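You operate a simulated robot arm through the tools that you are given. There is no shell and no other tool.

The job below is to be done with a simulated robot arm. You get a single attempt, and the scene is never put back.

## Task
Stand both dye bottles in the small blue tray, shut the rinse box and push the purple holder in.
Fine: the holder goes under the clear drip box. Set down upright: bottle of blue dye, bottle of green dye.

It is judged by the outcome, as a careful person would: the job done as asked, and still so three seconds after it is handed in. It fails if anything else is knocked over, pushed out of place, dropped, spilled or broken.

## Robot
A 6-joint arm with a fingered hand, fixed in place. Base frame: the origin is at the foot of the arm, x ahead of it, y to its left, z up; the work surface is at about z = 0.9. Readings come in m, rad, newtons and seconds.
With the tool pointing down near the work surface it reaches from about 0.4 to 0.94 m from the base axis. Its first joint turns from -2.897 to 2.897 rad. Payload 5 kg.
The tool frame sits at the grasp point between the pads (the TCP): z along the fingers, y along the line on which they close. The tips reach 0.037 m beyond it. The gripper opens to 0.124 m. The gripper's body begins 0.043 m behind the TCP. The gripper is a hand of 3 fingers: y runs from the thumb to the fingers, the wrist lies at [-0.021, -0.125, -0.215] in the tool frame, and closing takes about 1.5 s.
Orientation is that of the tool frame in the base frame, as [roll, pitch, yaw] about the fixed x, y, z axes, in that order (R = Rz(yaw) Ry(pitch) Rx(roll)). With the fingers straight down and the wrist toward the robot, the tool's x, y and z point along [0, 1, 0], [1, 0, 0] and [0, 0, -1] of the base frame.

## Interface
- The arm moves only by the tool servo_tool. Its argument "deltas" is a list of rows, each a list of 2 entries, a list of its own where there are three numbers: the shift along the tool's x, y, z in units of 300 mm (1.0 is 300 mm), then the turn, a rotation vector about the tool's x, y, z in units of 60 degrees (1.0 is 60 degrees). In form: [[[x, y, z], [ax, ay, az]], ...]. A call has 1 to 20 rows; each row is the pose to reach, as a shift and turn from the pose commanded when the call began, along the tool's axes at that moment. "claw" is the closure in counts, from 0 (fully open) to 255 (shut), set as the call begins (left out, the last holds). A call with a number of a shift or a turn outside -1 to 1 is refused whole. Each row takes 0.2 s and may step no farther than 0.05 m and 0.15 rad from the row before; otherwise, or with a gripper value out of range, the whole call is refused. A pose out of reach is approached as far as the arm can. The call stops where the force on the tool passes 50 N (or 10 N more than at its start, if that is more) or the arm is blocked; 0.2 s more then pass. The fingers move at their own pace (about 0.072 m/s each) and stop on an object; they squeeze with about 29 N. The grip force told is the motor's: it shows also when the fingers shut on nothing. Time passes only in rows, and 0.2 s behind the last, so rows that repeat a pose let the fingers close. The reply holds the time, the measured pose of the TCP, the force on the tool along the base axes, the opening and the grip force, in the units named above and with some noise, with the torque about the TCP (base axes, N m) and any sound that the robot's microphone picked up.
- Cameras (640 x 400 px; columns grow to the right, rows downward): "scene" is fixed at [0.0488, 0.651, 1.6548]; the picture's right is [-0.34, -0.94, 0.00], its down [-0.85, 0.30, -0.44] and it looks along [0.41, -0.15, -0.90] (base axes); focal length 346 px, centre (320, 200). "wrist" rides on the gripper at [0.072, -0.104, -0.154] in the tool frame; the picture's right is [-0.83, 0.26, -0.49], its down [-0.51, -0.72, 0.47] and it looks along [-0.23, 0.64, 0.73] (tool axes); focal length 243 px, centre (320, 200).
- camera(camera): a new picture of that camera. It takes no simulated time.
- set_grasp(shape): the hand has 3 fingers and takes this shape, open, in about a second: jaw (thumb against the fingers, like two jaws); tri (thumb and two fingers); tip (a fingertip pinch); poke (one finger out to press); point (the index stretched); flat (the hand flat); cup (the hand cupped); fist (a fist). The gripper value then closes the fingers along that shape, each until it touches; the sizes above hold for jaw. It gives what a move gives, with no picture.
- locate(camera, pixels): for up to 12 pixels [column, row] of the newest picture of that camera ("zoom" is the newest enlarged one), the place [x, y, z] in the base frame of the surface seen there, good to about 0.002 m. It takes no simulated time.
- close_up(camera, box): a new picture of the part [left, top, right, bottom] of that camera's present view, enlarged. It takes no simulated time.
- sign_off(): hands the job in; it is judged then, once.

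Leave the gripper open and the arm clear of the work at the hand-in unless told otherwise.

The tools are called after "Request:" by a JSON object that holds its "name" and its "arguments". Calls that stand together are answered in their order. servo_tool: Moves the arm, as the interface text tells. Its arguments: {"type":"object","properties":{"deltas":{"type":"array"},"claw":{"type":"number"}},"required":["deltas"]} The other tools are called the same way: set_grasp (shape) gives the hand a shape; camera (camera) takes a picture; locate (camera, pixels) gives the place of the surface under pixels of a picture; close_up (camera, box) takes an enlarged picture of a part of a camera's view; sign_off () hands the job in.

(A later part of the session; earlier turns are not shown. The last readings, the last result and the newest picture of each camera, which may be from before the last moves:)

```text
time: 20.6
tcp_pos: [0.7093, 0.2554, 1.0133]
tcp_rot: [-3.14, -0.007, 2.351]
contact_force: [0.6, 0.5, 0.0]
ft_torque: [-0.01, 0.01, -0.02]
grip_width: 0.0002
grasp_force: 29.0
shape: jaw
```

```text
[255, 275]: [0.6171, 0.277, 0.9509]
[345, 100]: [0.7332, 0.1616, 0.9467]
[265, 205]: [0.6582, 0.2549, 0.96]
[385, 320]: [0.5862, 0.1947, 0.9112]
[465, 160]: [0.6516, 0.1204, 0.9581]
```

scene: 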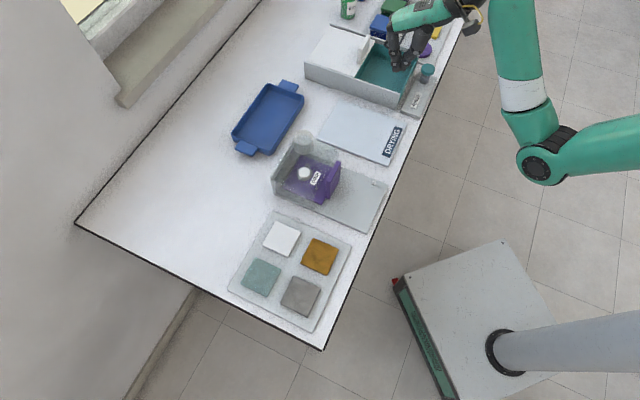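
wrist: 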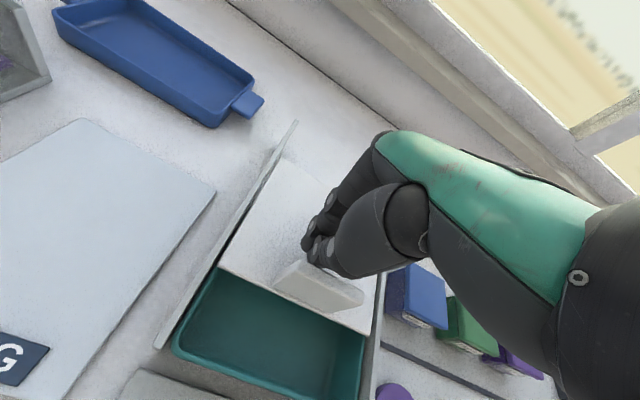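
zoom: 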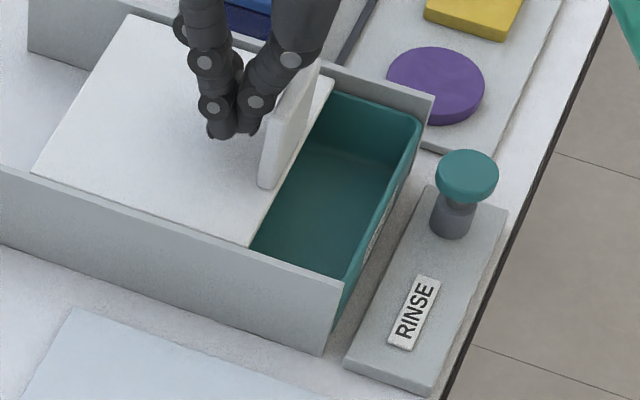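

The lid's front edge is at v≈.643 and the front rim is at about .582, so about 0.06 m remains. I'll push 0.054 m more, slowing at the end.

Request:
{"name": "servo_tool", "arguments": {"deltas": [[[0, -0.035, 0], [0, 0, 0]], [[0, -0.07, 0], [0, 0, 0]], [[0, -0.1, 0], [0, 0, 0]], [[0, -0.13, 0], [0, 0, 0]], [[0, -0.15, 0], [0, 0, 0]], [[0, -0.165, 0], [0, 0, 0]], [[0, -0.175, 0], [0, 0, 0]], [[0, -0.18, 0], [0, 0, 0]]]}}

Request:
{"name": "close_up", "arguments": {"camera": "scene", "box": [340, 30, 450, 120]}}

Request:
{"name": "camera", "arguments": {"camera": "wrist"}}

```text
time: 22.4
tcp_pos: [0.669, 0.2154, 1.0137]
tcp_rot: [3.142, -0.008, 2.351]
contact_force: [0.6, 0.7, 0.3]
ft_torque: [0.01, 0.0, -0.02]
grip_width: 0.0
grasp_force: 28.8
shape: jaw
```

```text
4.44 times, centred on (395, 75) of scene
```

zoom: 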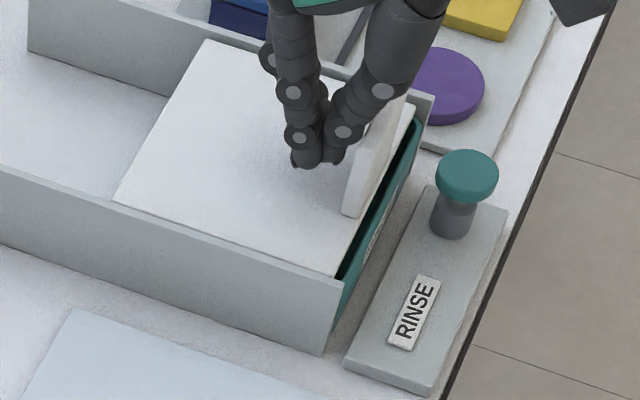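

```text
taken
```

wrist: 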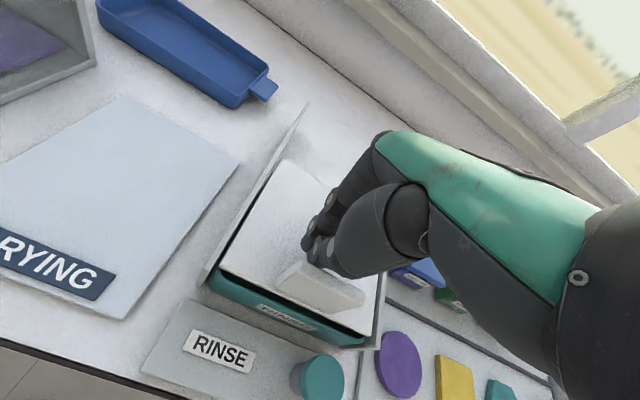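

A thin teal strip is left. I'll continue in 1 mm steps, watching the force.

Request:
{"name": "servo_tool", "arguments": {"deltas": [[[0, -0.0035, 0], [0, 0, 0]], [[0, -0.007, 0], [0, 0, 0]], [[0, -0.0105, 0], [0, 0, 0]], [[0, -0.014, 0], [0, 0, 0]], [[0, -0.014, 0], [0, 0, 0]]]}}

Request:
{"name": "close_up", "arguments": {"camera": "scene", "box": [370, 40, 430, 100]}}

Request:
{"name": "close_up", "arguments": {"camera": "wrist", "box": [190, 220, 410, 380]}}

Request:
{"name": "locate", "arguments": {"camera": "zoom", "pixels": [[95, 155], [500, 285], [80, 180], [480, 305], [200, 190], [250, 240], [65, 200], [500, 320]]}}

```text
time: 23.6
tcp_pos: [0.6654, 0.2126, 1.0142]
tcp_rot: [-3.139, -0.006, 2.351]
contact_force: [0.5, 0.1, -0.1]
ft_torque: [0.03, -0.01, -0.01]
grip_width: 0.0
grasp_force: 28.8
shape: jaw
```

```text
6.67 times, centred on (400, 70) of scene
```

zoom: 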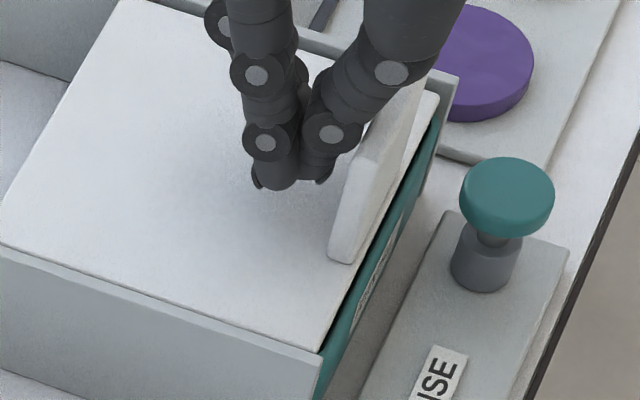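

```text
2.50 times, centred on (300, 300) of wrist
```

zoom: 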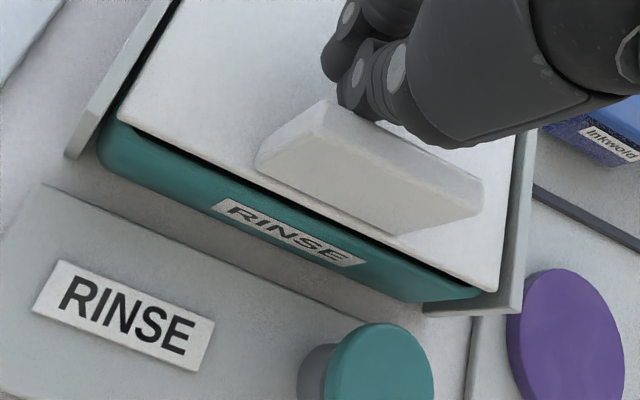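

```text
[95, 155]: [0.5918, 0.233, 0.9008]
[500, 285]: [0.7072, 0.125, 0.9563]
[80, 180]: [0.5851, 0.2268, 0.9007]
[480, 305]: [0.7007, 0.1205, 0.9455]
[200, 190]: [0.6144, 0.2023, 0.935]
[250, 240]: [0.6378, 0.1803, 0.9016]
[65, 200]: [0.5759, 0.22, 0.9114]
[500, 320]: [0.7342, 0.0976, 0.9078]
```

The lid's edge is now over the rear of the front rim (v≈.588, with the rail ends at ≈.584). I'll push 4 mm more in tiny steps.

Request:
{"name": "servo_tool", "arguments": {"deltas": [[[0, -0.0035, 0], [0, 0, 0]], [[0, -0.007, 0], [0, 0, 0]], [[0, -0.0105, 0], [0, 0, 0]], [[0, -0.014, 0], [0, 0, 0]], [[0, -0.014, 0], [0, 0, 0]]]}}

Request:
{"name": "close_up", "arguments": {"camera": "scene", "box": [370, 40, 430, 100]}}

Request:
{"name": "close_up", "arguments": {"camera": "wrist", "box": [190, 220, 410, 380]}}

Request:
{"name": "locate", "arguments": {"camera": "zoom", "pixels": [[130, 115], [490, 275], [300, 190], [480, 290]]}}

```text
time: 24.8
tcp_pos: [0.6643, 0.2098, 1.0141]
tcp_rot: [-3.141, -0.009, 2.351]
contact_force: [-0.7, 0.3, 0.7]
ft_torque: [-0.01, 0.0, 0.0]
grip_width: 0.0
grasp_force: 28.5
shape: jaw
```

```text
6.67 times, centred on (400, 70) of scene
```

zoom: 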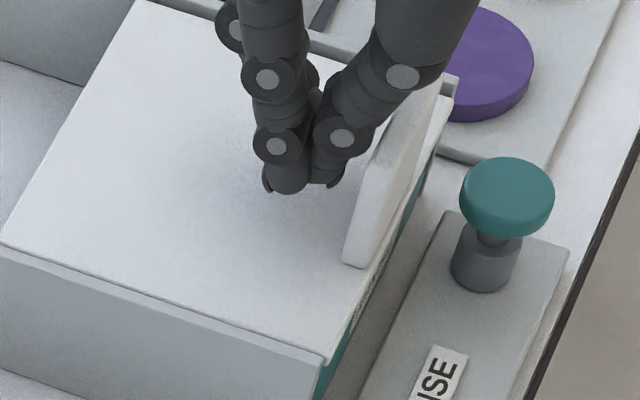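

```text
2.50 times, centred on (300, 300) of wrist
```

zoom: 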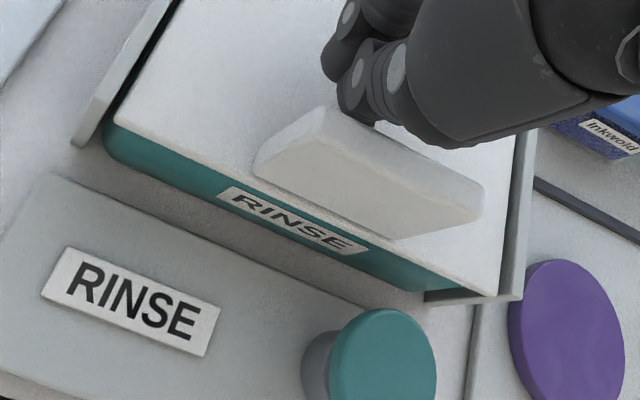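

```text
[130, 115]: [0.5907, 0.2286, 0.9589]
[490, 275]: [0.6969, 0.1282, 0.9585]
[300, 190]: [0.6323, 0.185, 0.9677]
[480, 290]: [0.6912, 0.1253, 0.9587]
```

The lid now covers the whole opening, with its front edge flush with the front face at v≈.578, so the box is shut. I'll back away from the rib and then rise.

Request:
{"name": "servo_tool", "arguments": {"deltas": [[[0, 0.05, 0], [0, 0, 0]], [[0, 0.13, -0.03], [0, 0, 0]], [[0, 0.2, -0.13], [0, 0, 0]], [[0, 0.3, -0.25], [0, 0, 0]], [[0, 0.4, -0.3], [0, 0, 0]], [[0, 0.4, -0.3], [0, 0, 0]]], "claw": 0}}

Request:
{"name": "camera", "arguments": {"camera": "scene"}}

Request:
{"name": "camera", "arguments": {"camera": "wrist"}}

```text
time: 26.2
tcp_pos: [0.746, 0.2941, 1.1041]
tcp_rot: [-3.141, -0.007, 2.351]
contact_force: [0.4, 0.5, 0.5]
ft_torque: [-0.01, 0.02, 0.0]
grip_width: 0.1237
grasp_force: 0.1
shape: jaw
```

```text
taken
```

scene: 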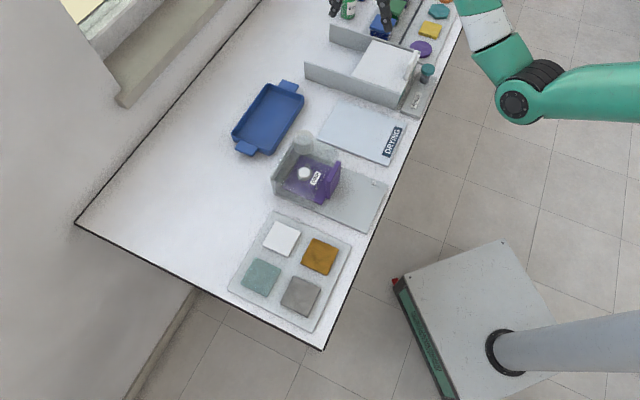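

```text
taken
```

wrist: 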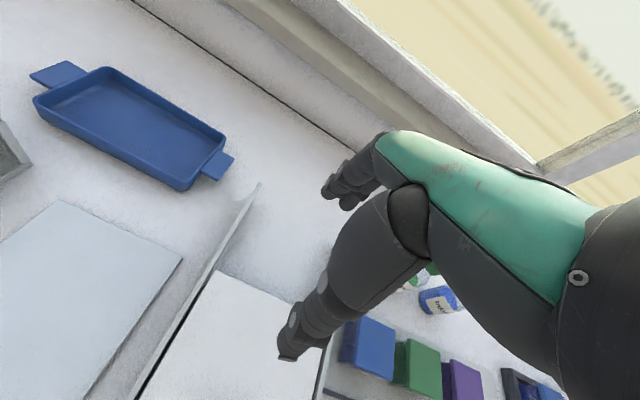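

The lid is closed and the plunger is untouched. I'll zoom in to confirm the lid, and measure the bins near the bottles with the wrist view.

Request:
{"name": "close_up", "arguments": {"camera": "scene", "box": [290, 0, 450, 112]}}

Request:
{"name": "locate", "arguments": {"camera": "zoom", "pixels": [[200, 180], [250, 150], [310, 200], [430, 300], [500, 180], [330, 120], [355, 130], [390, 60], [240, 250]]}}

Request:
{"name": "close_up", "arguments": {"camera": "wrist", "box": [320, 240, 580, 400]}}

Request:
{"name": "locate", "arguments": {"camera": "zoom", "pixels": [[70, 200], [185, 245], [85, 285], [170, 325], [200, 260], [290, 290], [310, 305], [395, 340], [230, 350], [450, 325], [520, 360], [560, 350]]}}

```text
3.57 times, centred on (370, 56) of scene
```

zoom: 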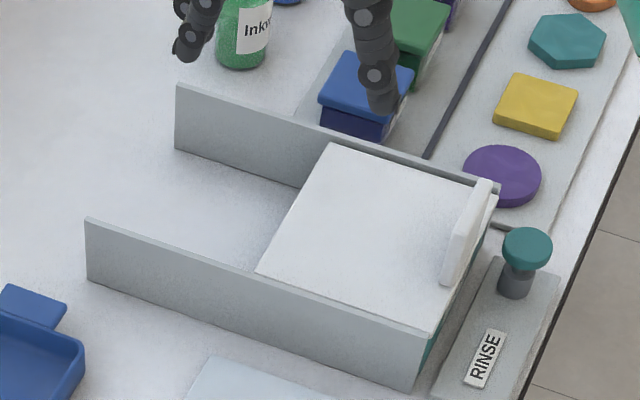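

```text
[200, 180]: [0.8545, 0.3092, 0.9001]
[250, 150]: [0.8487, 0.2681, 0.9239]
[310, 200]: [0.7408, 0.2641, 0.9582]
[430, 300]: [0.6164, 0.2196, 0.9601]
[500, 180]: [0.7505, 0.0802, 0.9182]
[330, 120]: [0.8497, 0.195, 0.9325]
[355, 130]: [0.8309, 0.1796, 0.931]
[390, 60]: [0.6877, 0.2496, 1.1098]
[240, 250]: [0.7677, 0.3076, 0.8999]
```

```text
2.46 times, centred on (450, 320) of wrist
```

zoom: 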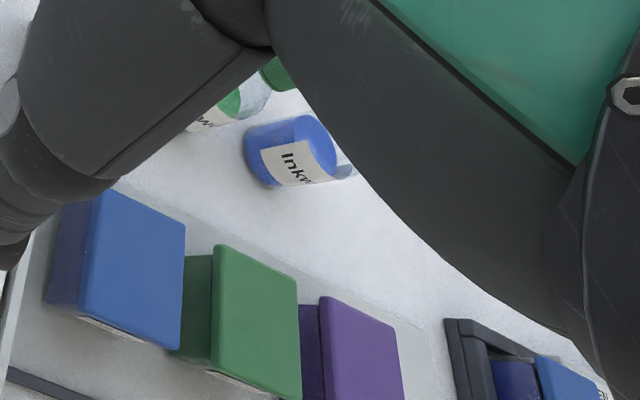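

```text
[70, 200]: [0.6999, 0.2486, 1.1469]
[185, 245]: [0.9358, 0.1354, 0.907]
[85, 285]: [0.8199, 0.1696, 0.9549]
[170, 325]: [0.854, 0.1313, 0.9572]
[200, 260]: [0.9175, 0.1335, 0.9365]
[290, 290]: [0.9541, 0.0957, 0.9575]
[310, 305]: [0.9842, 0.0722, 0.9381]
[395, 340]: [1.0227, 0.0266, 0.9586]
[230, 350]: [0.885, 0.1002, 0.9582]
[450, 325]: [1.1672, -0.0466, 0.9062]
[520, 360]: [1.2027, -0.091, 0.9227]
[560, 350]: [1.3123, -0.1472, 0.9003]
```

The rinse box is closed over its tub. The bottles stand behind small bins (tops at z≈.958, v .69–.745), and the bottles themselves are at r≈1.02 and 1.08 m. To reach them I'll tilt the fingers outward about 55° while keeping the closing axis horizontal, so they grip the bottle body. I'll do the tilt here in free space first.

Request:
{"name": "servo_tool", "arguments": {"deltas": [[[-0.035, 0.02, 0], [-0.024, -0.113, -0.046]], [[-0.07, 0.04, 0], [-0.048, -0.226, -0.092]], [[-0.105, 0.06, 0], [-0.072, -0.338, -0.138]], [[-0.14, 0.08, 0], [-0.096, -0.451, -0.184]], [[-0.175, 0.1, 0], [-0.12, -0.564, -0.23]], [[-0.21, 0.12, 0], [-0.144, -0.677, -0.276]], [[-0.245, 0.145, 0], [-0.168, -0.789, -0.322]], [[-0.277, 0.166, 0], [-0.192, -0.902, -0.368]], [[-0.277, 0.166, 0], [-0.192, -0.902, -0.368]]]}}

Request:
{"name": "camera", "arguments": {"camera": "scene"}}

Request:
{"name": "camera", "arguments": {"camera": "wrist"}}

```text
time: 28.2
tcp_pos: [0.8426, 0.2704, 1.1034]
tcp_rot: [3.134, 0.952, 2.765]
contact_force: [0.0, -1.1, -0.2]
ft_torque: [-0.03, 0.02, 0.0]
grip_width: 0.1239
grasp_force: 0.0
shape: jaw
```

```text
taken
```

scene: 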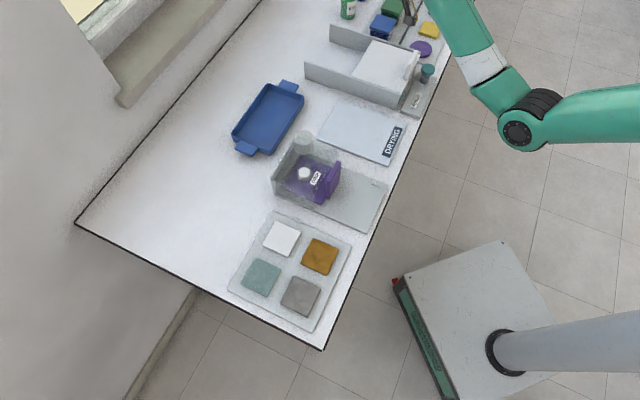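

```text
taken
```

wrist: 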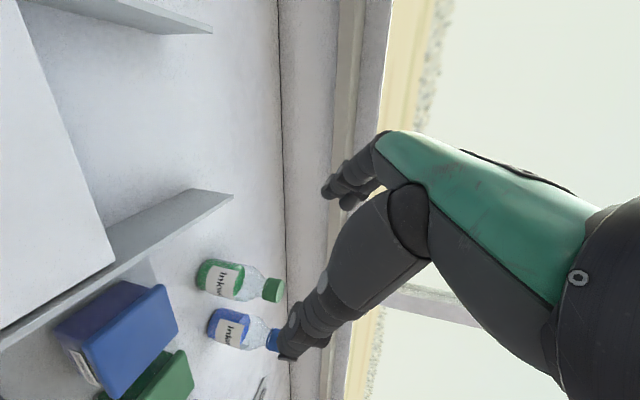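

The tilted pose works and the wrist camera sees both bottles clearly, green at (240,280) and blue at (245,330). I'll zoom in and locate their outlines.

Request:
{"name": "close_up", "arguments": {"camera": "wrist", "box": [180, 240, 320, 360]}}

Request:
{"name": "locate", "arguments": {"camera": "zoom", "pixels": [[100, 180], [150, 175], [170, 130], [160, 230], [220, 190], [245, 205], [290, 190], [330, 210], [345, 220], [360, 195], [355, 245], [85, 175]]}}

Request:
{"name": "locate", "arguments": {"camera": "zoom", "pixels": [[150, 345], [210, 340], [190, 370], [215, 300], [265, 350], [300, 355], [325, 360], [352, 372], [250, 330], [240, 130], [295, 150], [180, 108]]}}

```text
3.33 times, centred on (250, 300) of wrist
```

zoom: 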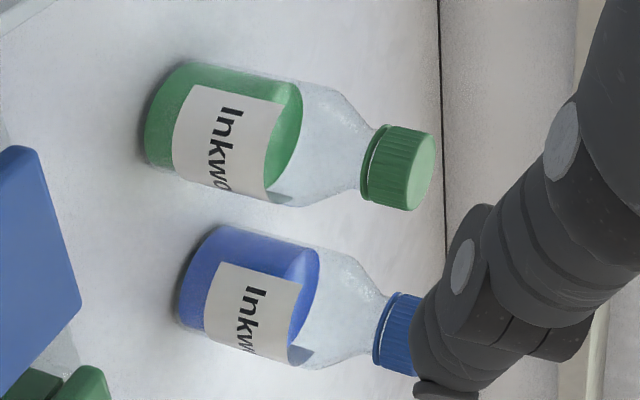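

```text
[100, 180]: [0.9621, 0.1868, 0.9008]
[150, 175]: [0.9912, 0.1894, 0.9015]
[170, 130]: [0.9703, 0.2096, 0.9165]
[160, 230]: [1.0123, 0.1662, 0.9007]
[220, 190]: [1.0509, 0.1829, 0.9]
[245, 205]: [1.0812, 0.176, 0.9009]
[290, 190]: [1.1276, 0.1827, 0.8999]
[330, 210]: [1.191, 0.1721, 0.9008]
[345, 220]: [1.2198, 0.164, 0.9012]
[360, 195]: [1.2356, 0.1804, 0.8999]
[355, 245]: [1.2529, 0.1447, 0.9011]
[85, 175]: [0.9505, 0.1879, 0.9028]
```

```text
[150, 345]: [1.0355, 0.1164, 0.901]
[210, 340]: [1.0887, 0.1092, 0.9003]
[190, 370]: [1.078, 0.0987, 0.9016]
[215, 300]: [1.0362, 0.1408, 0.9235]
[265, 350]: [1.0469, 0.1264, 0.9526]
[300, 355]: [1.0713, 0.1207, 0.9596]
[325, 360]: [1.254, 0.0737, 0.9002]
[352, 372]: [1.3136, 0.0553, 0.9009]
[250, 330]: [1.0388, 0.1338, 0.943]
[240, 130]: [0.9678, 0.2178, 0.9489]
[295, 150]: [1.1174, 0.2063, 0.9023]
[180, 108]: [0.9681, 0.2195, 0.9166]
```

Label points fall on the green bottle's surface. I'll locate edge points to get the radius and axis of each bottle, and the cap points too.

Request:
{"name": "locate", "arguments": {"camera": "zoom", "pixels": [[225, 78], [215, 192], [225, 90], [210, 180], [215, 135], [385, 150], [390, 185], [400, 140], [370, 195], [418, 170], [430, 150], [405, 205]]}}

Request:
{"name": "locate", "arguments": {"camera": "zoom", "pixels": [[260, 242], [250, 345], [240, 300], [390, 330], [400, 300], [385, 360], [215, 230], [270, 280], [205, 320]]}}

```text
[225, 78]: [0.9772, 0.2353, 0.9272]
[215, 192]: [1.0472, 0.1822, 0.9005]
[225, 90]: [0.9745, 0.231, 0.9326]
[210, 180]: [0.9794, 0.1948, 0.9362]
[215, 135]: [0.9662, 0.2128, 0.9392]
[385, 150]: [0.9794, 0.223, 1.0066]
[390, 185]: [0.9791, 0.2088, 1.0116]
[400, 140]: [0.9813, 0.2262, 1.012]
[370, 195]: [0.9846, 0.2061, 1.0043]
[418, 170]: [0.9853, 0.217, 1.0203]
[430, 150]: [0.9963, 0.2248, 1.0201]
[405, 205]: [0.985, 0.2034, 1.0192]
```

```text
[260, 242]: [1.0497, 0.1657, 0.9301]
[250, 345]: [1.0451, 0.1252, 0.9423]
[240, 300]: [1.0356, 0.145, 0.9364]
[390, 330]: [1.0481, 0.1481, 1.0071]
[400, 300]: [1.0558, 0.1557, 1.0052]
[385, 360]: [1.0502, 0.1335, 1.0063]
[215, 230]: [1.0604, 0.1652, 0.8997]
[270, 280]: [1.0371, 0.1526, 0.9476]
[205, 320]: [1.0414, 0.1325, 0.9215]
```

From the fits, green's axis is at (.990,.215) and blue's at (1.059,.1445), with body radius about .024 and a straight body up to z≈.97. I'll move to a pre-grasp 0.12 m behind green along the tilted approach line.

Request:
{"name": "servo_tool", "arguments": {"deltas": [[[0.03, 0.003, 0.09], [0, 0, 0]], [[0.06, 0.006, 0.18], [0, 0, 0]], [[0.092, 0.009, 0.261], [0, 0, 0]], [[0.092, 0.009, 0.261], [0, 0, 0]]]}}

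Request:
{"name": "camera", "arguments": {"camera": "wrist"}}

Request:
{"name": "close_up", "arguments": {"camera": "scene", "box": [310, 0, 470, 100]}}

```text
time: 29.2
tcp_pos: [0.8886, 0.2558, 1.034]
tcp_rot: [3.137, 0.951, 2.766]
contact_force: [0.3, -0.7, -0.3]
ft_torque: [0.0, 0.05, 0.02]
grip_width: 0.1234
grasp_force: 0.0
shape: jaw
```

```text
taken
```

wrist: 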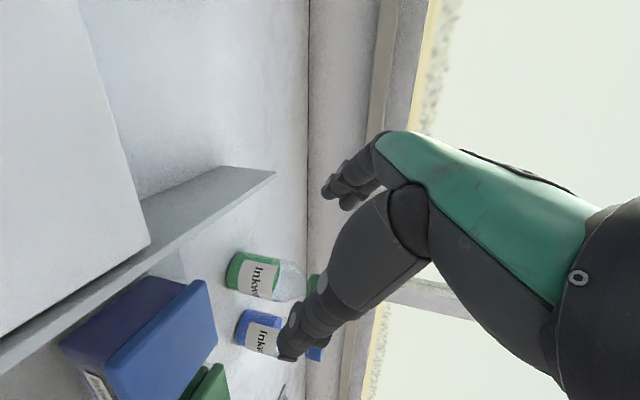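

```text
4.00 times, centred on (390, 50) of scene
```

zoom: 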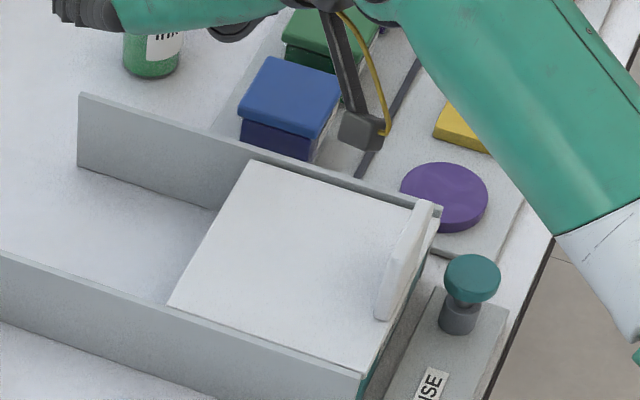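

The camera housing hangs at zoom (360,130). I'll check its position, since it'll pass near the blue bin.

Request:
{"name": "locate", "arguments": {"camera": "zoom", "pixels": [[360, 135], [350, 120], [380, 120], [345, 135], [345, 60], [160, 25], [90, 10], [370, 150]]}}

```text
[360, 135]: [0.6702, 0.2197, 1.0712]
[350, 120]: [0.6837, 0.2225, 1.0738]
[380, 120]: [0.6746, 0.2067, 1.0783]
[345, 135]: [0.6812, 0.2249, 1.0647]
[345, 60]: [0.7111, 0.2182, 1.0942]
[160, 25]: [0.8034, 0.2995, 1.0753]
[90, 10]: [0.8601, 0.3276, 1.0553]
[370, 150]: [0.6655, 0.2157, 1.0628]
```

After the advance the housing's underside will be about 0.975 m, above the bin top at .958. I'll advance along tool z by 0.12 m slowly with the fingers open.

Request:
{"name": "servo_tool", "arguments": {"deltas": [[[0, -0.002, 0.05], [0, 0, 0]], [[0, -0.002, 0.1], [0, 0, 0]], [[0, -0.002, 0.15], [0, 0, 0]], [[0, -0.002, 0.2], [0, 0, 0]], [[0, -0.002, 0.25], [0, 0, 0]], [[0, -0.002, 0.3], [0, 0, 0]]]}}

Request:
{"name": "camera", "arguments": {"camera": "wrist"}}

Request:
{"name": "close_up", "arguments": {"camera": "scene", "box": [310, 0, 470, 100]}}

```text
time: 30.6
tcp_pos: [0.9557, 0.2288, 0.9833]
tcp_rot: [3.137, 0.952, 2.763]
contact_force: [0.0, 0.9, 0.6]
ft_torque: [0.01, 0.0, -0.04]
grip_width: 0.1239
grasp_force: 0.1
shape: jaw
```

```text
taken
```

wrist: 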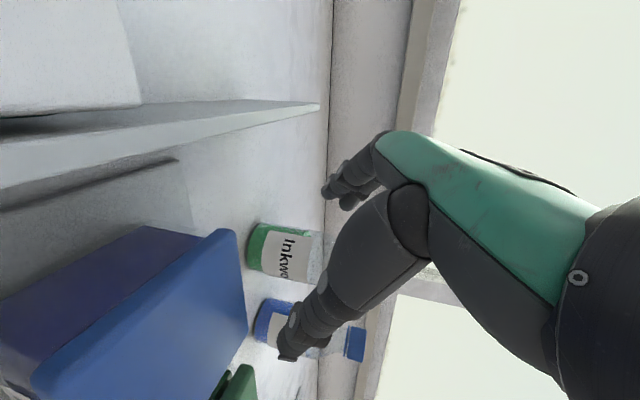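

```text
4.00 times, centred on (390, 50) of scene
```

zoom: 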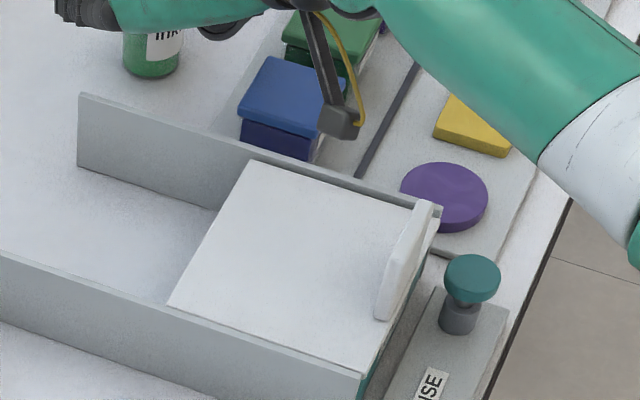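

The bottle is entering between the fingers. I'll check the camera housing's clearance over the bin before the last 0.03 m.

Request:
{"name": "locate", "arguments": {"camera": "zoom", "pixels": [[340, 125], [325, 125], [355, 130], [325, 110], [310, 90], [330, 138]]}}

Request:
{"name": "close_up", "arguments": {"camera": "wrist", "box": [200, 120, 400, 380]}}

```text
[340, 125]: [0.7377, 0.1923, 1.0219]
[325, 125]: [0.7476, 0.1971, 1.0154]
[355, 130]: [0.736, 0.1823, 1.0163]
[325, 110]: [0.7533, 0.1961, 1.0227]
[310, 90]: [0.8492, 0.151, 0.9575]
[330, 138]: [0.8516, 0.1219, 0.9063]
```

```text
1.54 times, centred on (300, 250) of wrist
```

zoom: 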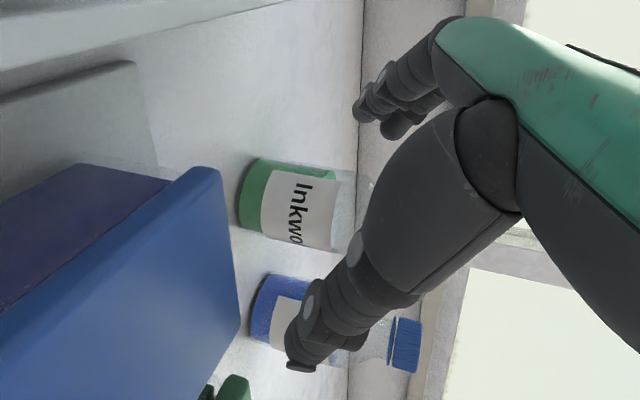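

Clearances are fine (housing z≈1.01, over the gap). I'll advance the last 0.03 m.

Request:
{"name": "servo_tool", "arguments": {"deltas": [[[0, 0, 0.04], [0, 0, 0]], [[0, 0, 0.075], [0, 0, 0]], [[0, 0, 0.101], [0, 0, 0]], [[0, 0, 0.101], [0, 0, 0]]]}}

Request:
{"name": "camera", "arguments": {"camera": "wrist"}}

Request:
{"name": "close_up", "arguments": {"camera": "scene", "box": [310, 0, 470, 100]}}

```text
time: 31.6
tcp_pos: [0.9791, 0.221, 0.9638]
tcp_rot: [3.132, 0.954, 2.763]
contact_force: [-0.7, -1.1, 0.6]
ft_torque: [-0.04, -0.01, 0.01]
grip_width: 0.1238
grasp_force: 0.1
shape: jaw
```

```text
taken
```

wrist: 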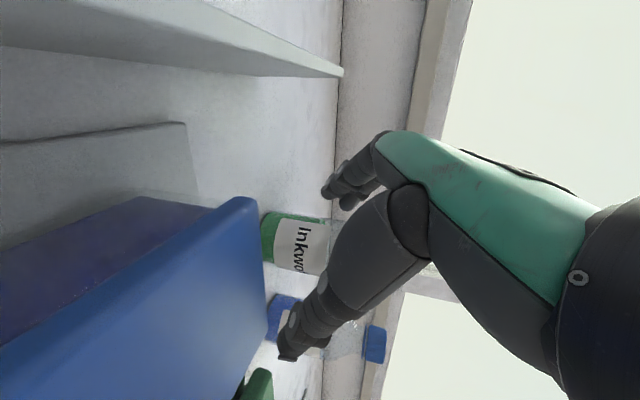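

```text
4.00 times, centred on (390, 50) of scene
```

zoom: 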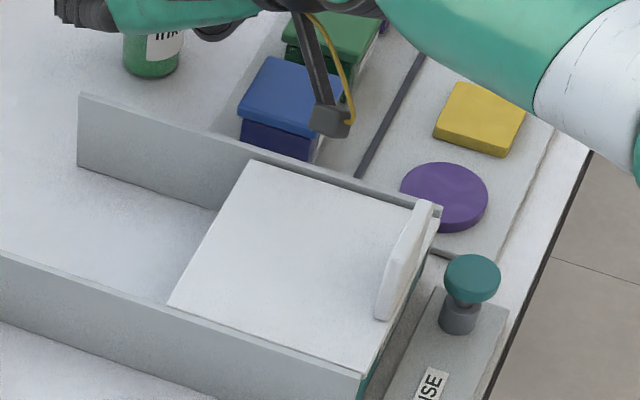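

No contact so far and the bottle is between the fingers. Closing the hand on it.

Request:
{"name": "servo_tool", "arguments": {"deltas": [[[0, 0, 0], [0, 0, 0]], [[0, 0, 0], [0, 0, 0]], [[0, 0, 0], [0, 0, 0]], [[0, 0, 0], [0, 0, 0]], [[0, 0, 0], [0, 0, 0]], [[0, 0, 0], [0, 0, 0]], [[0, 0, 0], [0, 0, 0]], [[0, 0, 0], [0, 0, 0]]], "claw": 255}}

Request:
{"name": "camera", "arguments": {"camera": "wrist"}}

Request:
{"name": "close_up", "arguments": {"camera": "scene", "box": [310, 0, 470, 100]}}

```text
time: 33.4
tcp_pos: [0.9795, 0.2196, 0.9648]
tcp_rot: [3.137, 0.951, 2.767]
contact_force: [-0.3, 0.0, 0.6]
ft_torque: [-0.02, 0.03, -0.03]
grip_width: 0.0401
grasp_force: 29.1
shape: jaw
```

```text
taken
```

wrist: 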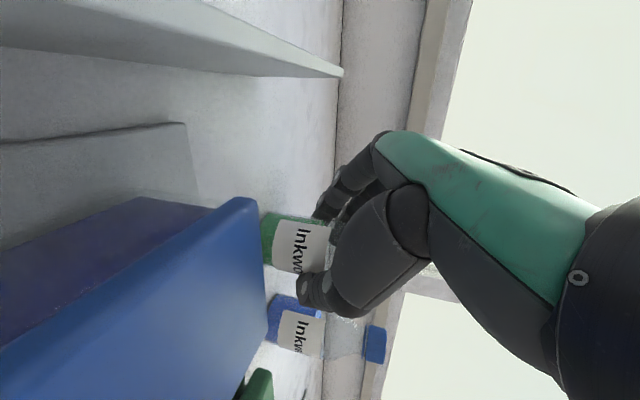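

```text
4.00 times, centred on (390, 50) of scene
```

zoom: 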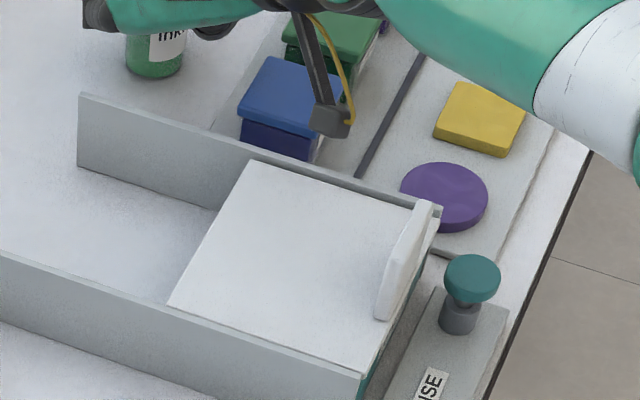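

Fingers stopped at 0.040 m with 29 N, so they're holding the bottle. Test lift: 0.03 m straight up (tool x -.081, z -.058).

Request:
{"name": "servo_tool", "arguments": {"deltas": [[[-0.02, 0, -0.0145], [0, 0, 0]], [[-0.0407, 0, -0.029], [0, 0, 0]], [[-0.061, 0, -0.0435], [0, 0, 0]], [[-0.0814, 0, -0.058], [0, 0, 0]], [[-0.0814, 0, -0.058], [0, 0, 0]]]}}

Request:
{"name": "camera", "arguments": {"camera": "wrist"}}

Request:
{"name": "close_up", "arguments": {"camera": "scene", "box": [310, 0, 470, 100]}}

```text
time: 34.6
tcp_pos: [0.9795, 0.22, 0.9941]
tcp_rot: [3.136, 0.951, 2.766]
contact_force: [0.6, 0.1, -0.2]
ft_torque: [0.0, -0.02, 0.0]
grip_width: 0.0403
grasp_force: 29.4
shape: jaw
```

```text
taken
```

wrist: 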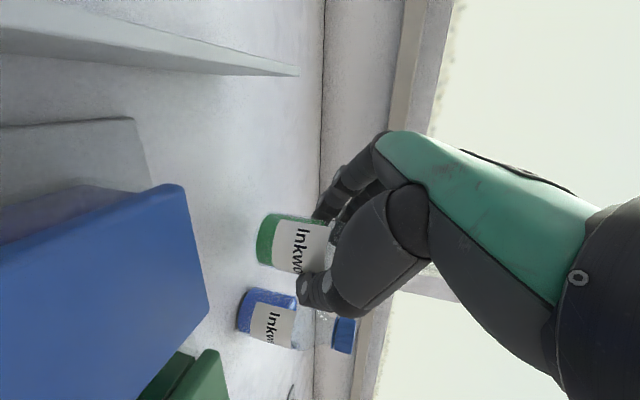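

```text
4.00 times, centred on (390, 50) of scene
```

zoom: 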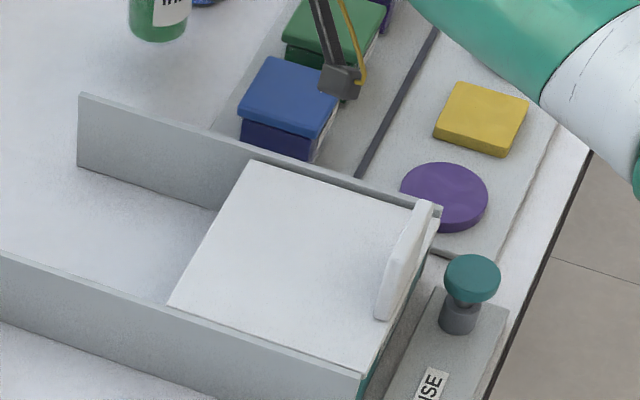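

The bottle is lifted upright. I'll raise it another 0.075 m to clear the rinse box rails, then measure the tray.

Request:
{"name": "servo_tool", "arguments": {"deltas": [[[-0.05, 0, -0.036], [0, 0, 0]], [[-0.1, 0, -0.072], [0, 0, 0]], [[-0.15, 0, -0.108], [0, 0, 0]], [[-0.2035, 0, -0.145], [0, 0, 0]], [[-0.2035, 0, -0.145], [0, 0, 0]]]}}

Request:
{"name": "close_up", "arguments": {"camera": "scene", "box": [220, 70, 320, 165]}}

Request:
{"name": "locate", "arguments": {"camera": "zoom", "pixels": [[110, 290], [275, 80], [395, 130], [240, 330], [135, 275], [290, 100], [370, 140], [240, 310], [265, 210], [190, 190], [320, 230], [260, 55]]}}

Request:
{"name": "camera", "arguments": {"camera": "wrist"}}

```text
time: 35.8
tcp_pos: [0.9795, 0.2185, 1.0703]
tcp_rot: [3.137, 0.951, 2.768]
contact_force: [-0.2, -0.6, -0.9]
ft_torque: [-0.03, 0.02, 0.01]
grip_width: 0.0401
grasp_force: 28.8
shape: jaw
```

```text
4.21 times, centred on (270, 118) of scene
```

zoom: 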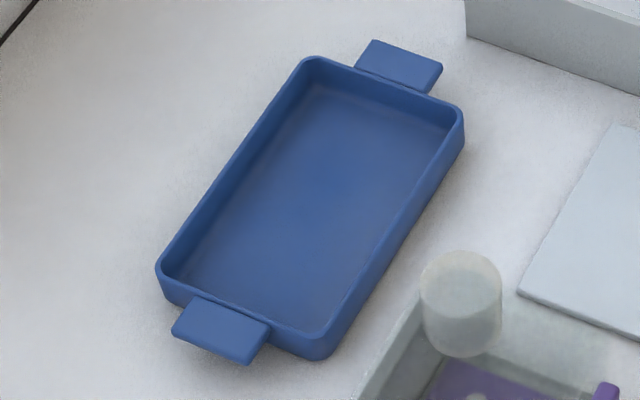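

```text
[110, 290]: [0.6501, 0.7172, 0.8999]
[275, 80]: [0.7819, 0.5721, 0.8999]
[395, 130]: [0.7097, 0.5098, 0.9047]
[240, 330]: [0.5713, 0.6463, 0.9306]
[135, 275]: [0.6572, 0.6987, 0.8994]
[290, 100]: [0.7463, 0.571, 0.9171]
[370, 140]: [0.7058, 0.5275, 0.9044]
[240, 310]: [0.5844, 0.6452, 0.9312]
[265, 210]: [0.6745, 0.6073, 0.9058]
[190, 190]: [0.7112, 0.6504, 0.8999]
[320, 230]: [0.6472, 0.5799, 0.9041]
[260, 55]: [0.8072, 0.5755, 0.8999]
```

```text
taken
```

wrist: 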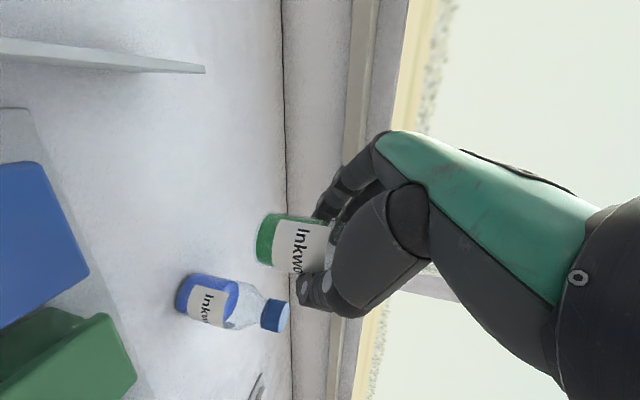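

Now the tray's rim and floor corners.

Request:
{"name": "locate", "arguments": {"camera": "zoom", "pixels": [[160, 266], [310, 60], [460, 110], [322, 338], [190, 280], [322, 92], [440, 128], [320, 320], [400, 65], [220, 330], [462, 305], [300, 200]]}}

```text
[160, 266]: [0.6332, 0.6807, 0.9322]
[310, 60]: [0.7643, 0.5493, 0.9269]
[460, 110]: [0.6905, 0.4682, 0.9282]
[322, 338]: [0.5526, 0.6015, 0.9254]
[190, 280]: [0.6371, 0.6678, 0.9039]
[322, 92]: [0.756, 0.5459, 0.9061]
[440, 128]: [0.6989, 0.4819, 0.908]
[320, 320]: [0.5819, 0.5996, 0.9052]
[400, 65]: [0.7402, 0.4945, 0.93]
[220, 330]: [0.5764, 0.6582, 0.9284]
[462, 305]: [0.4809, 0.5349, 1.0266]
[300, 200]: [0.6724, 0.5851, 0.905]
```

Tray interior: u from -0.02 to .148, v from .83 to .92, floor at z≈.905. I plan to stand green at u≈.102 and blue at u≈.018, with v≈.875. I'll check the drip box's rear edge, because the camera housing will pass near it.

Request:
{"name": "camera", "arguments": {"camera": "scene"}}

Request:
{"name": "close_up", "arguments": {"camera": "scene", "box": [255, 115, 355, 210]}}

Request:
{"name": "locate", "arguments": {"camera": "zoom", "pixels": [[75, 270], [80, 300], [85, 355], [90, 320], [200, 120], [180, 160], [130, 230], [70, 285], [210, 85], [245, 90], [165, 150], [215, 175]]}}

```text
taken
```

scene: 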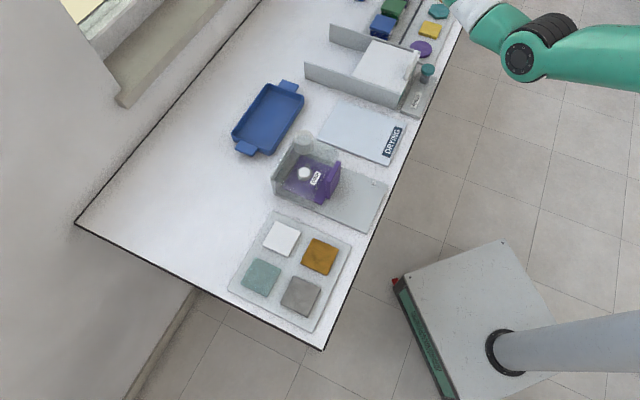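

```text
4.21 times, centred on (305, 162) of scene
```

zoom: 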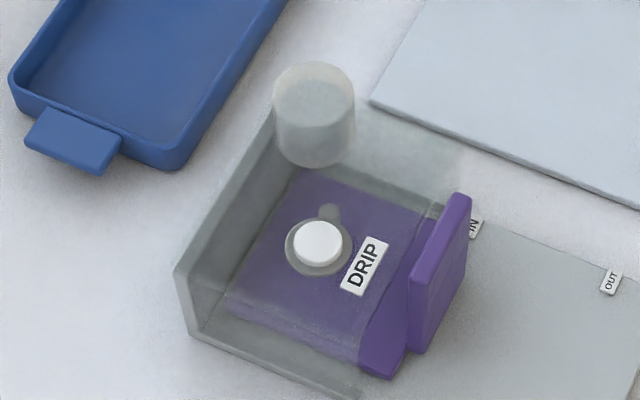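

```text
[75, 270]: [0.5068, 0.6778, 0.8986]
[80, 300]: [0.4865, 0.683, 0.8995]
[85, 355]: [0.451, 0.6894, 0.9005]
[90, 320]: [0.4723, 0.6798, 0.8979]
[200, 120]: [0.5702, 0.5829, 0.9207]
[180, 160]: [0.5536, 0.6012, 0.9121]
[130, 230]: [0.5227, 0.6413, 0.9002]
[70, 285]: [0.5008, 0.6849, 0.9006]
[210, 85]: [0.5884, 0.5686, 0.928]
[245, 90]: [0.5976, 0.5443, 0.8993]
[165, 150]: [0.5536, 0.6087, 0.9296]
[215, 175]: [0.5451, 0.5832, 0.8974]
```

Request:
{"name": "locate", "arguments": {"camera": "zoom", "pixels": [[185, 268], [225, 205], [265, 125], [182, 285], [190, 320], [275, 95], [315, 65], [350, 90], [280, 75]]}}

```text
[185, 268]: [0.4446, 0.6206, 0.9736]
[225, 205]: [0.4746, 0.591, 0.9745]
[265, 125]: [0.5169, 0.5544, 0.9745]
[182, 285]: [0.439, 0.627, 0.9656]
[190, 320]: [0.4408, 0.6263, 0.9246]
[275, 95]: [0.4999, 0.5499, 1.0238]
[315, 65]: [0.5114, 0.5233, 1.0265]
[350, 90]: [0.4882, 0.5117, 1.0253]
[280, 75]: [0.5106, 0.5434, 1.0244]
```

The drip box's rear wall is at v≈.757 (top .975), so over the tray I'll yaw the hand to keep the camera housing at v≈.80. First half of the carry: pure translation at height, with the bottle's bottom at z≈1.0.

Request:
{"name": "servo_tool", "arguments": {"deltas": [[[0.045, 0.04, -0.063], [0, 0, 0]], [[0.1, 0.09, -0.14], [0, 0, 0]], [[0.155, 0.139, -0.217], [0, 0, 0]], [[0.21, 0.188, -0.294], [0, 0, 0]], [[0.265, 0.238, -0.371], [0, 0, 0]], [[0.32, 0.287, -0.448], [0, 0, 0]], [[0.36, 0.323, -0.504], [0, 0, 0]], [[0.386, 0.346, -0.54], [0, 0, 0]], [[0.386, 0.346, -0.54], [0, 0, 0]]]}}

Request:
{"name": "camera", "arguments": {"camera": "wrist"}}

Request:
{"name": "camera", "arguments": {"camera": "scene"}}

```text
time: 37.8
tcp_pos: [0.8337, 0.3893, 1.0716]
tcp_rot: [3.135, 0.954, 2.765]
contact_force: [0.1, -0.4, -1.0]
ft_torque: [-0.01, 0.0, -0.01]
grip_width: 0.04
grasp_force: 29.4
shape: jaw
```

```text
taken
```

wrist: 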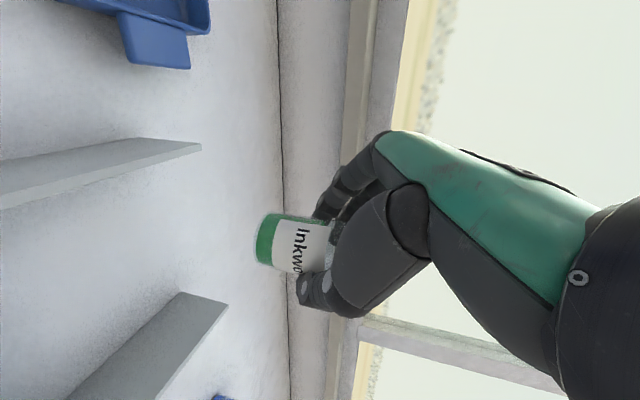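

```text
taken
```

scene: 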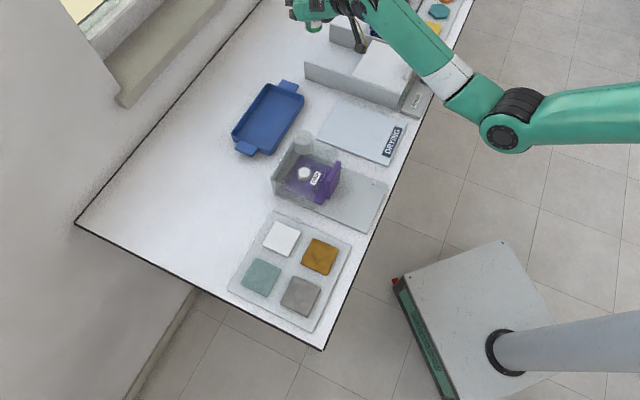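

The bottle is steady. Second half: continue to above the tray while yawing the hand by -30°.

Request:
{"name": "servo_tool", "arguments": {"deltas": [[[0.04, 0.035, -0.056], [0.042, 0, 0.03]], [[0.095, 0.084, -0.133], [0.1, 0, 0.072]], [[0.15, 0.133, -0.21], [0.16, 0, 0.114]], [[0.205, 0.181, -0.287], [0.22, 0, 0.157]], [[0.26, 0.23, -0.364], [0.28, 0, 0.2]], [[0.315, 0.278, -0.441], [0.34, 0, 0.243]], [[0.36, 0.318, -0.504], [0.385, 0, 0.275]], [[0.387, 0.342, -0.542], [0.412, 0, 0.294]], [[0.387, 0.342, -0.542], [0.412, 0, 0.294]]]}}

Request:
{"name": "camera", "arguments": {"camera": "wrist"}}

Request:
{"name": "camera", "arguments": {"camera": "scene"}}

```text
time: 39.8
tcp_pos: [0.6827, 0.5582, 1.0706]
tcp_rot: [3.138, 0.949, 2.237]
contact_force: [-0.9, -0.5, -1.0]
ft_torque: [0.03, 0.0, 0.01]
grip_width: 0.0399
grasp_force: 29.0
shape: jaw
```

```text
taken
```

wrist: 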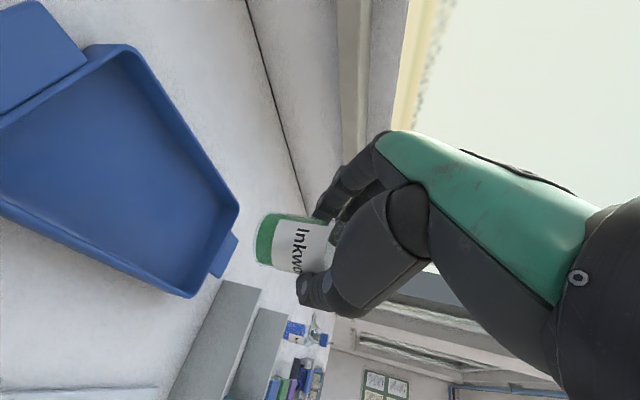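

```text
taken
```

scene: 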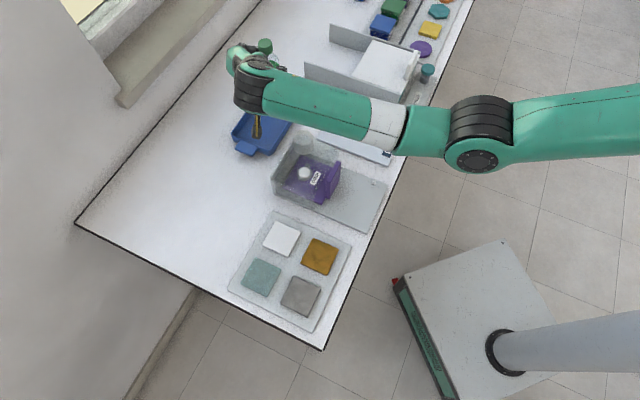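

The pose is reached, and the green cap shows at scene (265,45). I'll locate the held bottle.

Request:
{"name": "close_up", "arguments": {"camera": "scene", "box": [220, 25, 320, 90]}}

Request:
{"name": "locate", "arguments": {"camera": "zoom", "pixels": [[290, 110], [270, 115], [310, 115], [290, 145], [290, 95], [330, 210], [350, 220], [345, 240]]}}

Request:
{"name": "close_up", "arguments": {"camera": "wrist", "box": [220, 180, 380, 320]}}

Request:
{"name": "locate", "arguments": {"camera": "wrist", "pixels": [[260, 235], [267, 218], [258, 258], [290, 240], [300, 225], [318, 212], [303, 290], [295, 262]]}}

```text
6.15 times, centred on (270, 58) of scene
```

zoom: 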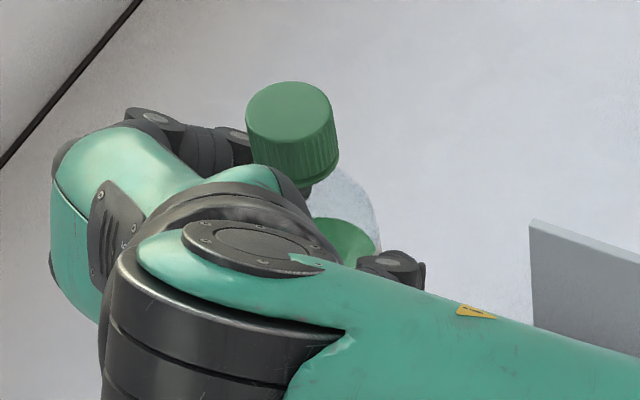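

```text
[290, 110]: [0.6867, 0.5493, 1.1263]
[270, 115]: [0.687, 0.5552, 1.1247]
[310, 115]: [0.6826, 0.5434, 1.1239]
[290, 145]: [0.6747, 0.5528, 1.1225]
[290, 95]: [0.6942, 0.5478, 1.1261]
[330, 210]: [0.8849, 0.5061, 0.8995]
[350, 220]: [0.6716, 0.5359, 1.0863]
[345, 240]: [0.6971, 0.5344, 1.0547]
```

```text
2.86 times, centred on (300, 250) of wrist
```

zoom: 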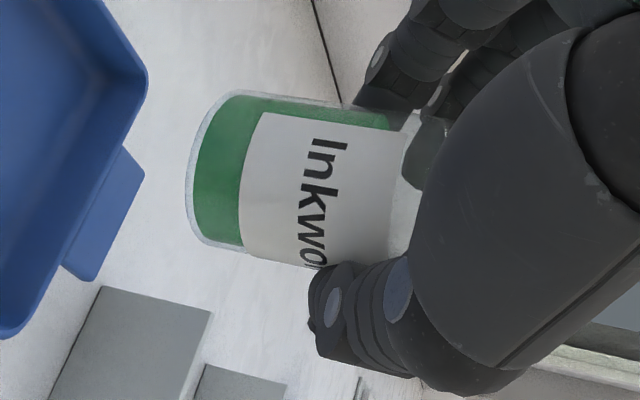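

```text
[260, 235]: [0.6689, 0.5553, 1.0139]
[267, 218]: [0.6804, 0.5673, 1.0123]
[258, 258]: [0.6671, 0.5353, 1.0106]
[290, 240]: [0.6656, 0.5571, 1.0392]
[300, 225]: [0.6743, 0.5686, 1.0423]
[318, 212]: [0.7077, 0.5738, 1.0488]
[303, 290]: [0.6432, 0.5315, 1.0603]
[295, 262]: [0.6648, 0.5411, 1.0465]
```

The held bottle's cap centre is at (.688,.549), so it's over the tray's right half at u≈.098, v≈.875. I'll check that it's upright by sampling along its near face.

Request:
{"name": "locate", "arguments": {"camera": "wrist", "pixels": [[261, 240], [270, 241.5], [280, 243], [290, 244.5], [300, 246], [310, 247.5], [262, 225], [290, 229], [310, 232], [262, 252], [285, 258]]}}

```text
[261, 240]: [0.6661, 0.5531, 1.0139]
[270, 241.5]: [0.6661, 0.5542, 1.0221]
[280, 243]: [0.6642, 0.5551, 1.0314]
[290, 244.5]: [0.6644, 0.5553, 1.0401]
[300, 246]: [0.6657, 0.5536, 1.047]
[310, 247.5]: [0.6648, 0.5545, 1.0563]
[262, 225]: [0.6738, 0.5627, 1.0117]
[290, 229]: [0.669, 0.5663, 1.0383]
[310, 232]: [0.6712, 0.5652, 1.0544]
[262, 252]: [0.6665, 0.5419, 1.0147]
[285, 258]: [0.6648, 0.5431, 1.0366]
```

The bottle is upright and centred at about (.688,.547), with its bottom at z≈1.005. I'll lower it 0.088 m straight down, then check before the final touch.

Request:
{"name": "servo_tool", "arguments": {"deltas": [[[0.04, 0, 0.029], [0, 0, 0]], [[0.08, 0, 0.0574], [0, 0, 0]], [[0.12, 0, 0.086], [0, 0, 0]], [[0.16, 0, 0.1147], [0, 0, 0]], [[0.2, 0, 0.1434], [0, 0, 0]], [[0.22, 0, 0.1578], [0, 0, 0]], [[0.2384, 0, 0.171], [0, 0, 0]], [[0.2384, 0, 0.171], [0, 0, 0]]]}}

Request:
{"name": "camera", "arguments": {"camera": "wrist"}}

Request:
{"name": "close_up", "arguments": {"camera": "scene", "box": [200, 40, 340, 180]}}

```text
time: 41.6
tcp_pos: [0.6828, 0.5568, 0.983]
tcp_rot: [3.135, 0.949, 2.233]
contact_force: [0.0, 0.1, -0.2]
ft_torque: [-0.01, 0.04, -0.02]
grip_width: 0.0398
grasp_force: 29.1
shape: jaw
```

```text
taken
```

wrist: 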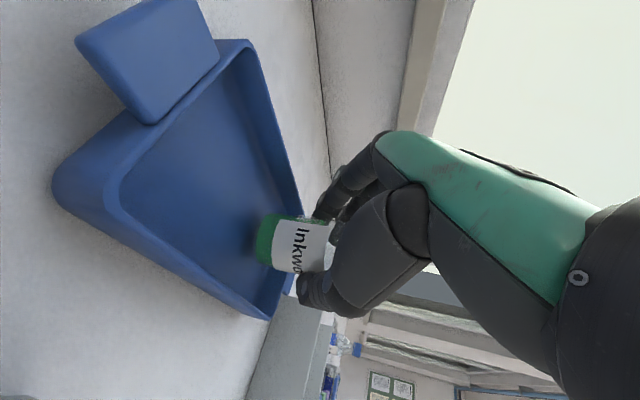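

```text
2.86 times, centred on (270, 110) of scene
```

zoom: 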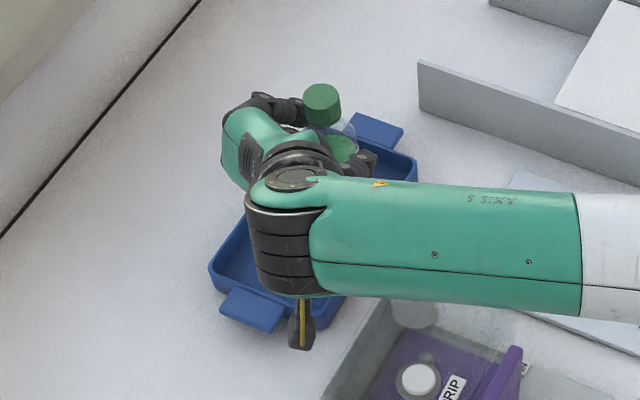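

About 0.013 m remains. I'll lower in 1 mm steps toward contact.

Request:
{"name": "servo_tool", "arguments": {"deltas": [[[0.0135, 0, 0.0097], [0, 0, 0]], [[0.0244, 0, 0.0175], [0, 0, 0]], [[0.0271, 0, 0.0194], [0, 0, 0]], [[0.0298, 0, 0.0214], [0, 0, 0]], [[0.0325, 0, 0.0233], [0, 0, 0]], [[0.0325, 0, 0.0233], [0, 0, 0]]]}}

Request:
{"name": "close_up", "arguments": {"camera": "wrist", "box": [200, 150, 380, 330]}}

Request:
{"name": "locate", "arguments": {"camera": "zoom", "pixels": [[225, 190], [250, 195], [300, 205], [330, 120], [400, 110], [390, 300], [205, 190], [310, 165]]}}

```text
time: 43.0
tcp_pos: [0.6817, 0.5558, 0.9727]
tcp_rot: [3.138, 0.948, 2.238]
contact_force: [0.7, 0.3, -0.5]
ft_torque: [-0.02, 0.04, 0.03]
grip_width: 0.0399
grasp_force: 28.5
shape: jaw
```

```text
2.22 times, centred on (290, 240) of wrist
```

zoom: 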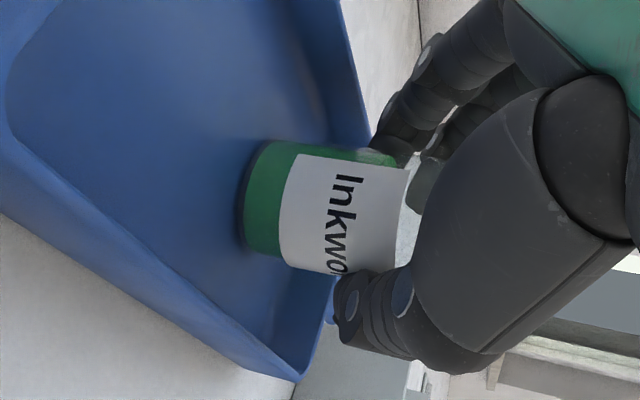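

```text
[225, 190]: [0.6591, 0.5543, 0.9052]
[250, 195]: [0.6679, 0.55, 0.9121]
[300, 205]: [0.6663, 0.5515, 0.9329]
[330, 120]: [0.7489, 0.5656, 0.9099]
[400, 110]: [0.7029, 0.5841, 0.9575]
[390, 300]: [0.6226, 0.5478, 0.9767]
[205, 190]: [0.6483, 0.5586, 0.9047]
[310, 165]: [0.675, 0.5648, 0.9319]
```

About 2–3 mm more by estimate. I'll continue in 1 mm steps, watching the force.

Request:
{"name": "servo_tool", "arguments": {"deltas": [[[0.0027, 0, 0.0019], [0, 0, 0]], [[0.0054, 0, 0.0039], [0, 0, 0]], [[0.0054, 0, 0.0039], [0, 0, 0]]]}}

Request:
{"name": "servo_tool", "arguments": {"deltas": [[[0.0014, 0, 0.001], [0, 0, 0]], [[0.0027, 0, 0.0019], [0, 0, 0]], [[0.0027, 0, 0.0019], [0, 0, 0]]]}}

```text
time: 43.8
tcp_pos: [0.682, 0.5548, 0.9711]
tcp_rot: [3.131, 0.948, 2.231]
contact_force: [2.0, -0.8, 3.9]
ft_torque: [0.0, -0.08, -0.01]
grip_width: 0.0398
grasp_force: 28.8
shape: jaw
```

```text
time: 44.6
tcp_pos: [0.6819, 0.5552, 0.9694]
tcp_rot: [3.133, 0.95, 2.234]
contact_force: [0.7, -0.3, 5.2]
ft_torque: [0.03, -0.14, 0.0]
grip_width: 0.0398
grasp_force: 29.5
shape: jaw
out of reach, approached as far as the arm can: row 2, 3
```

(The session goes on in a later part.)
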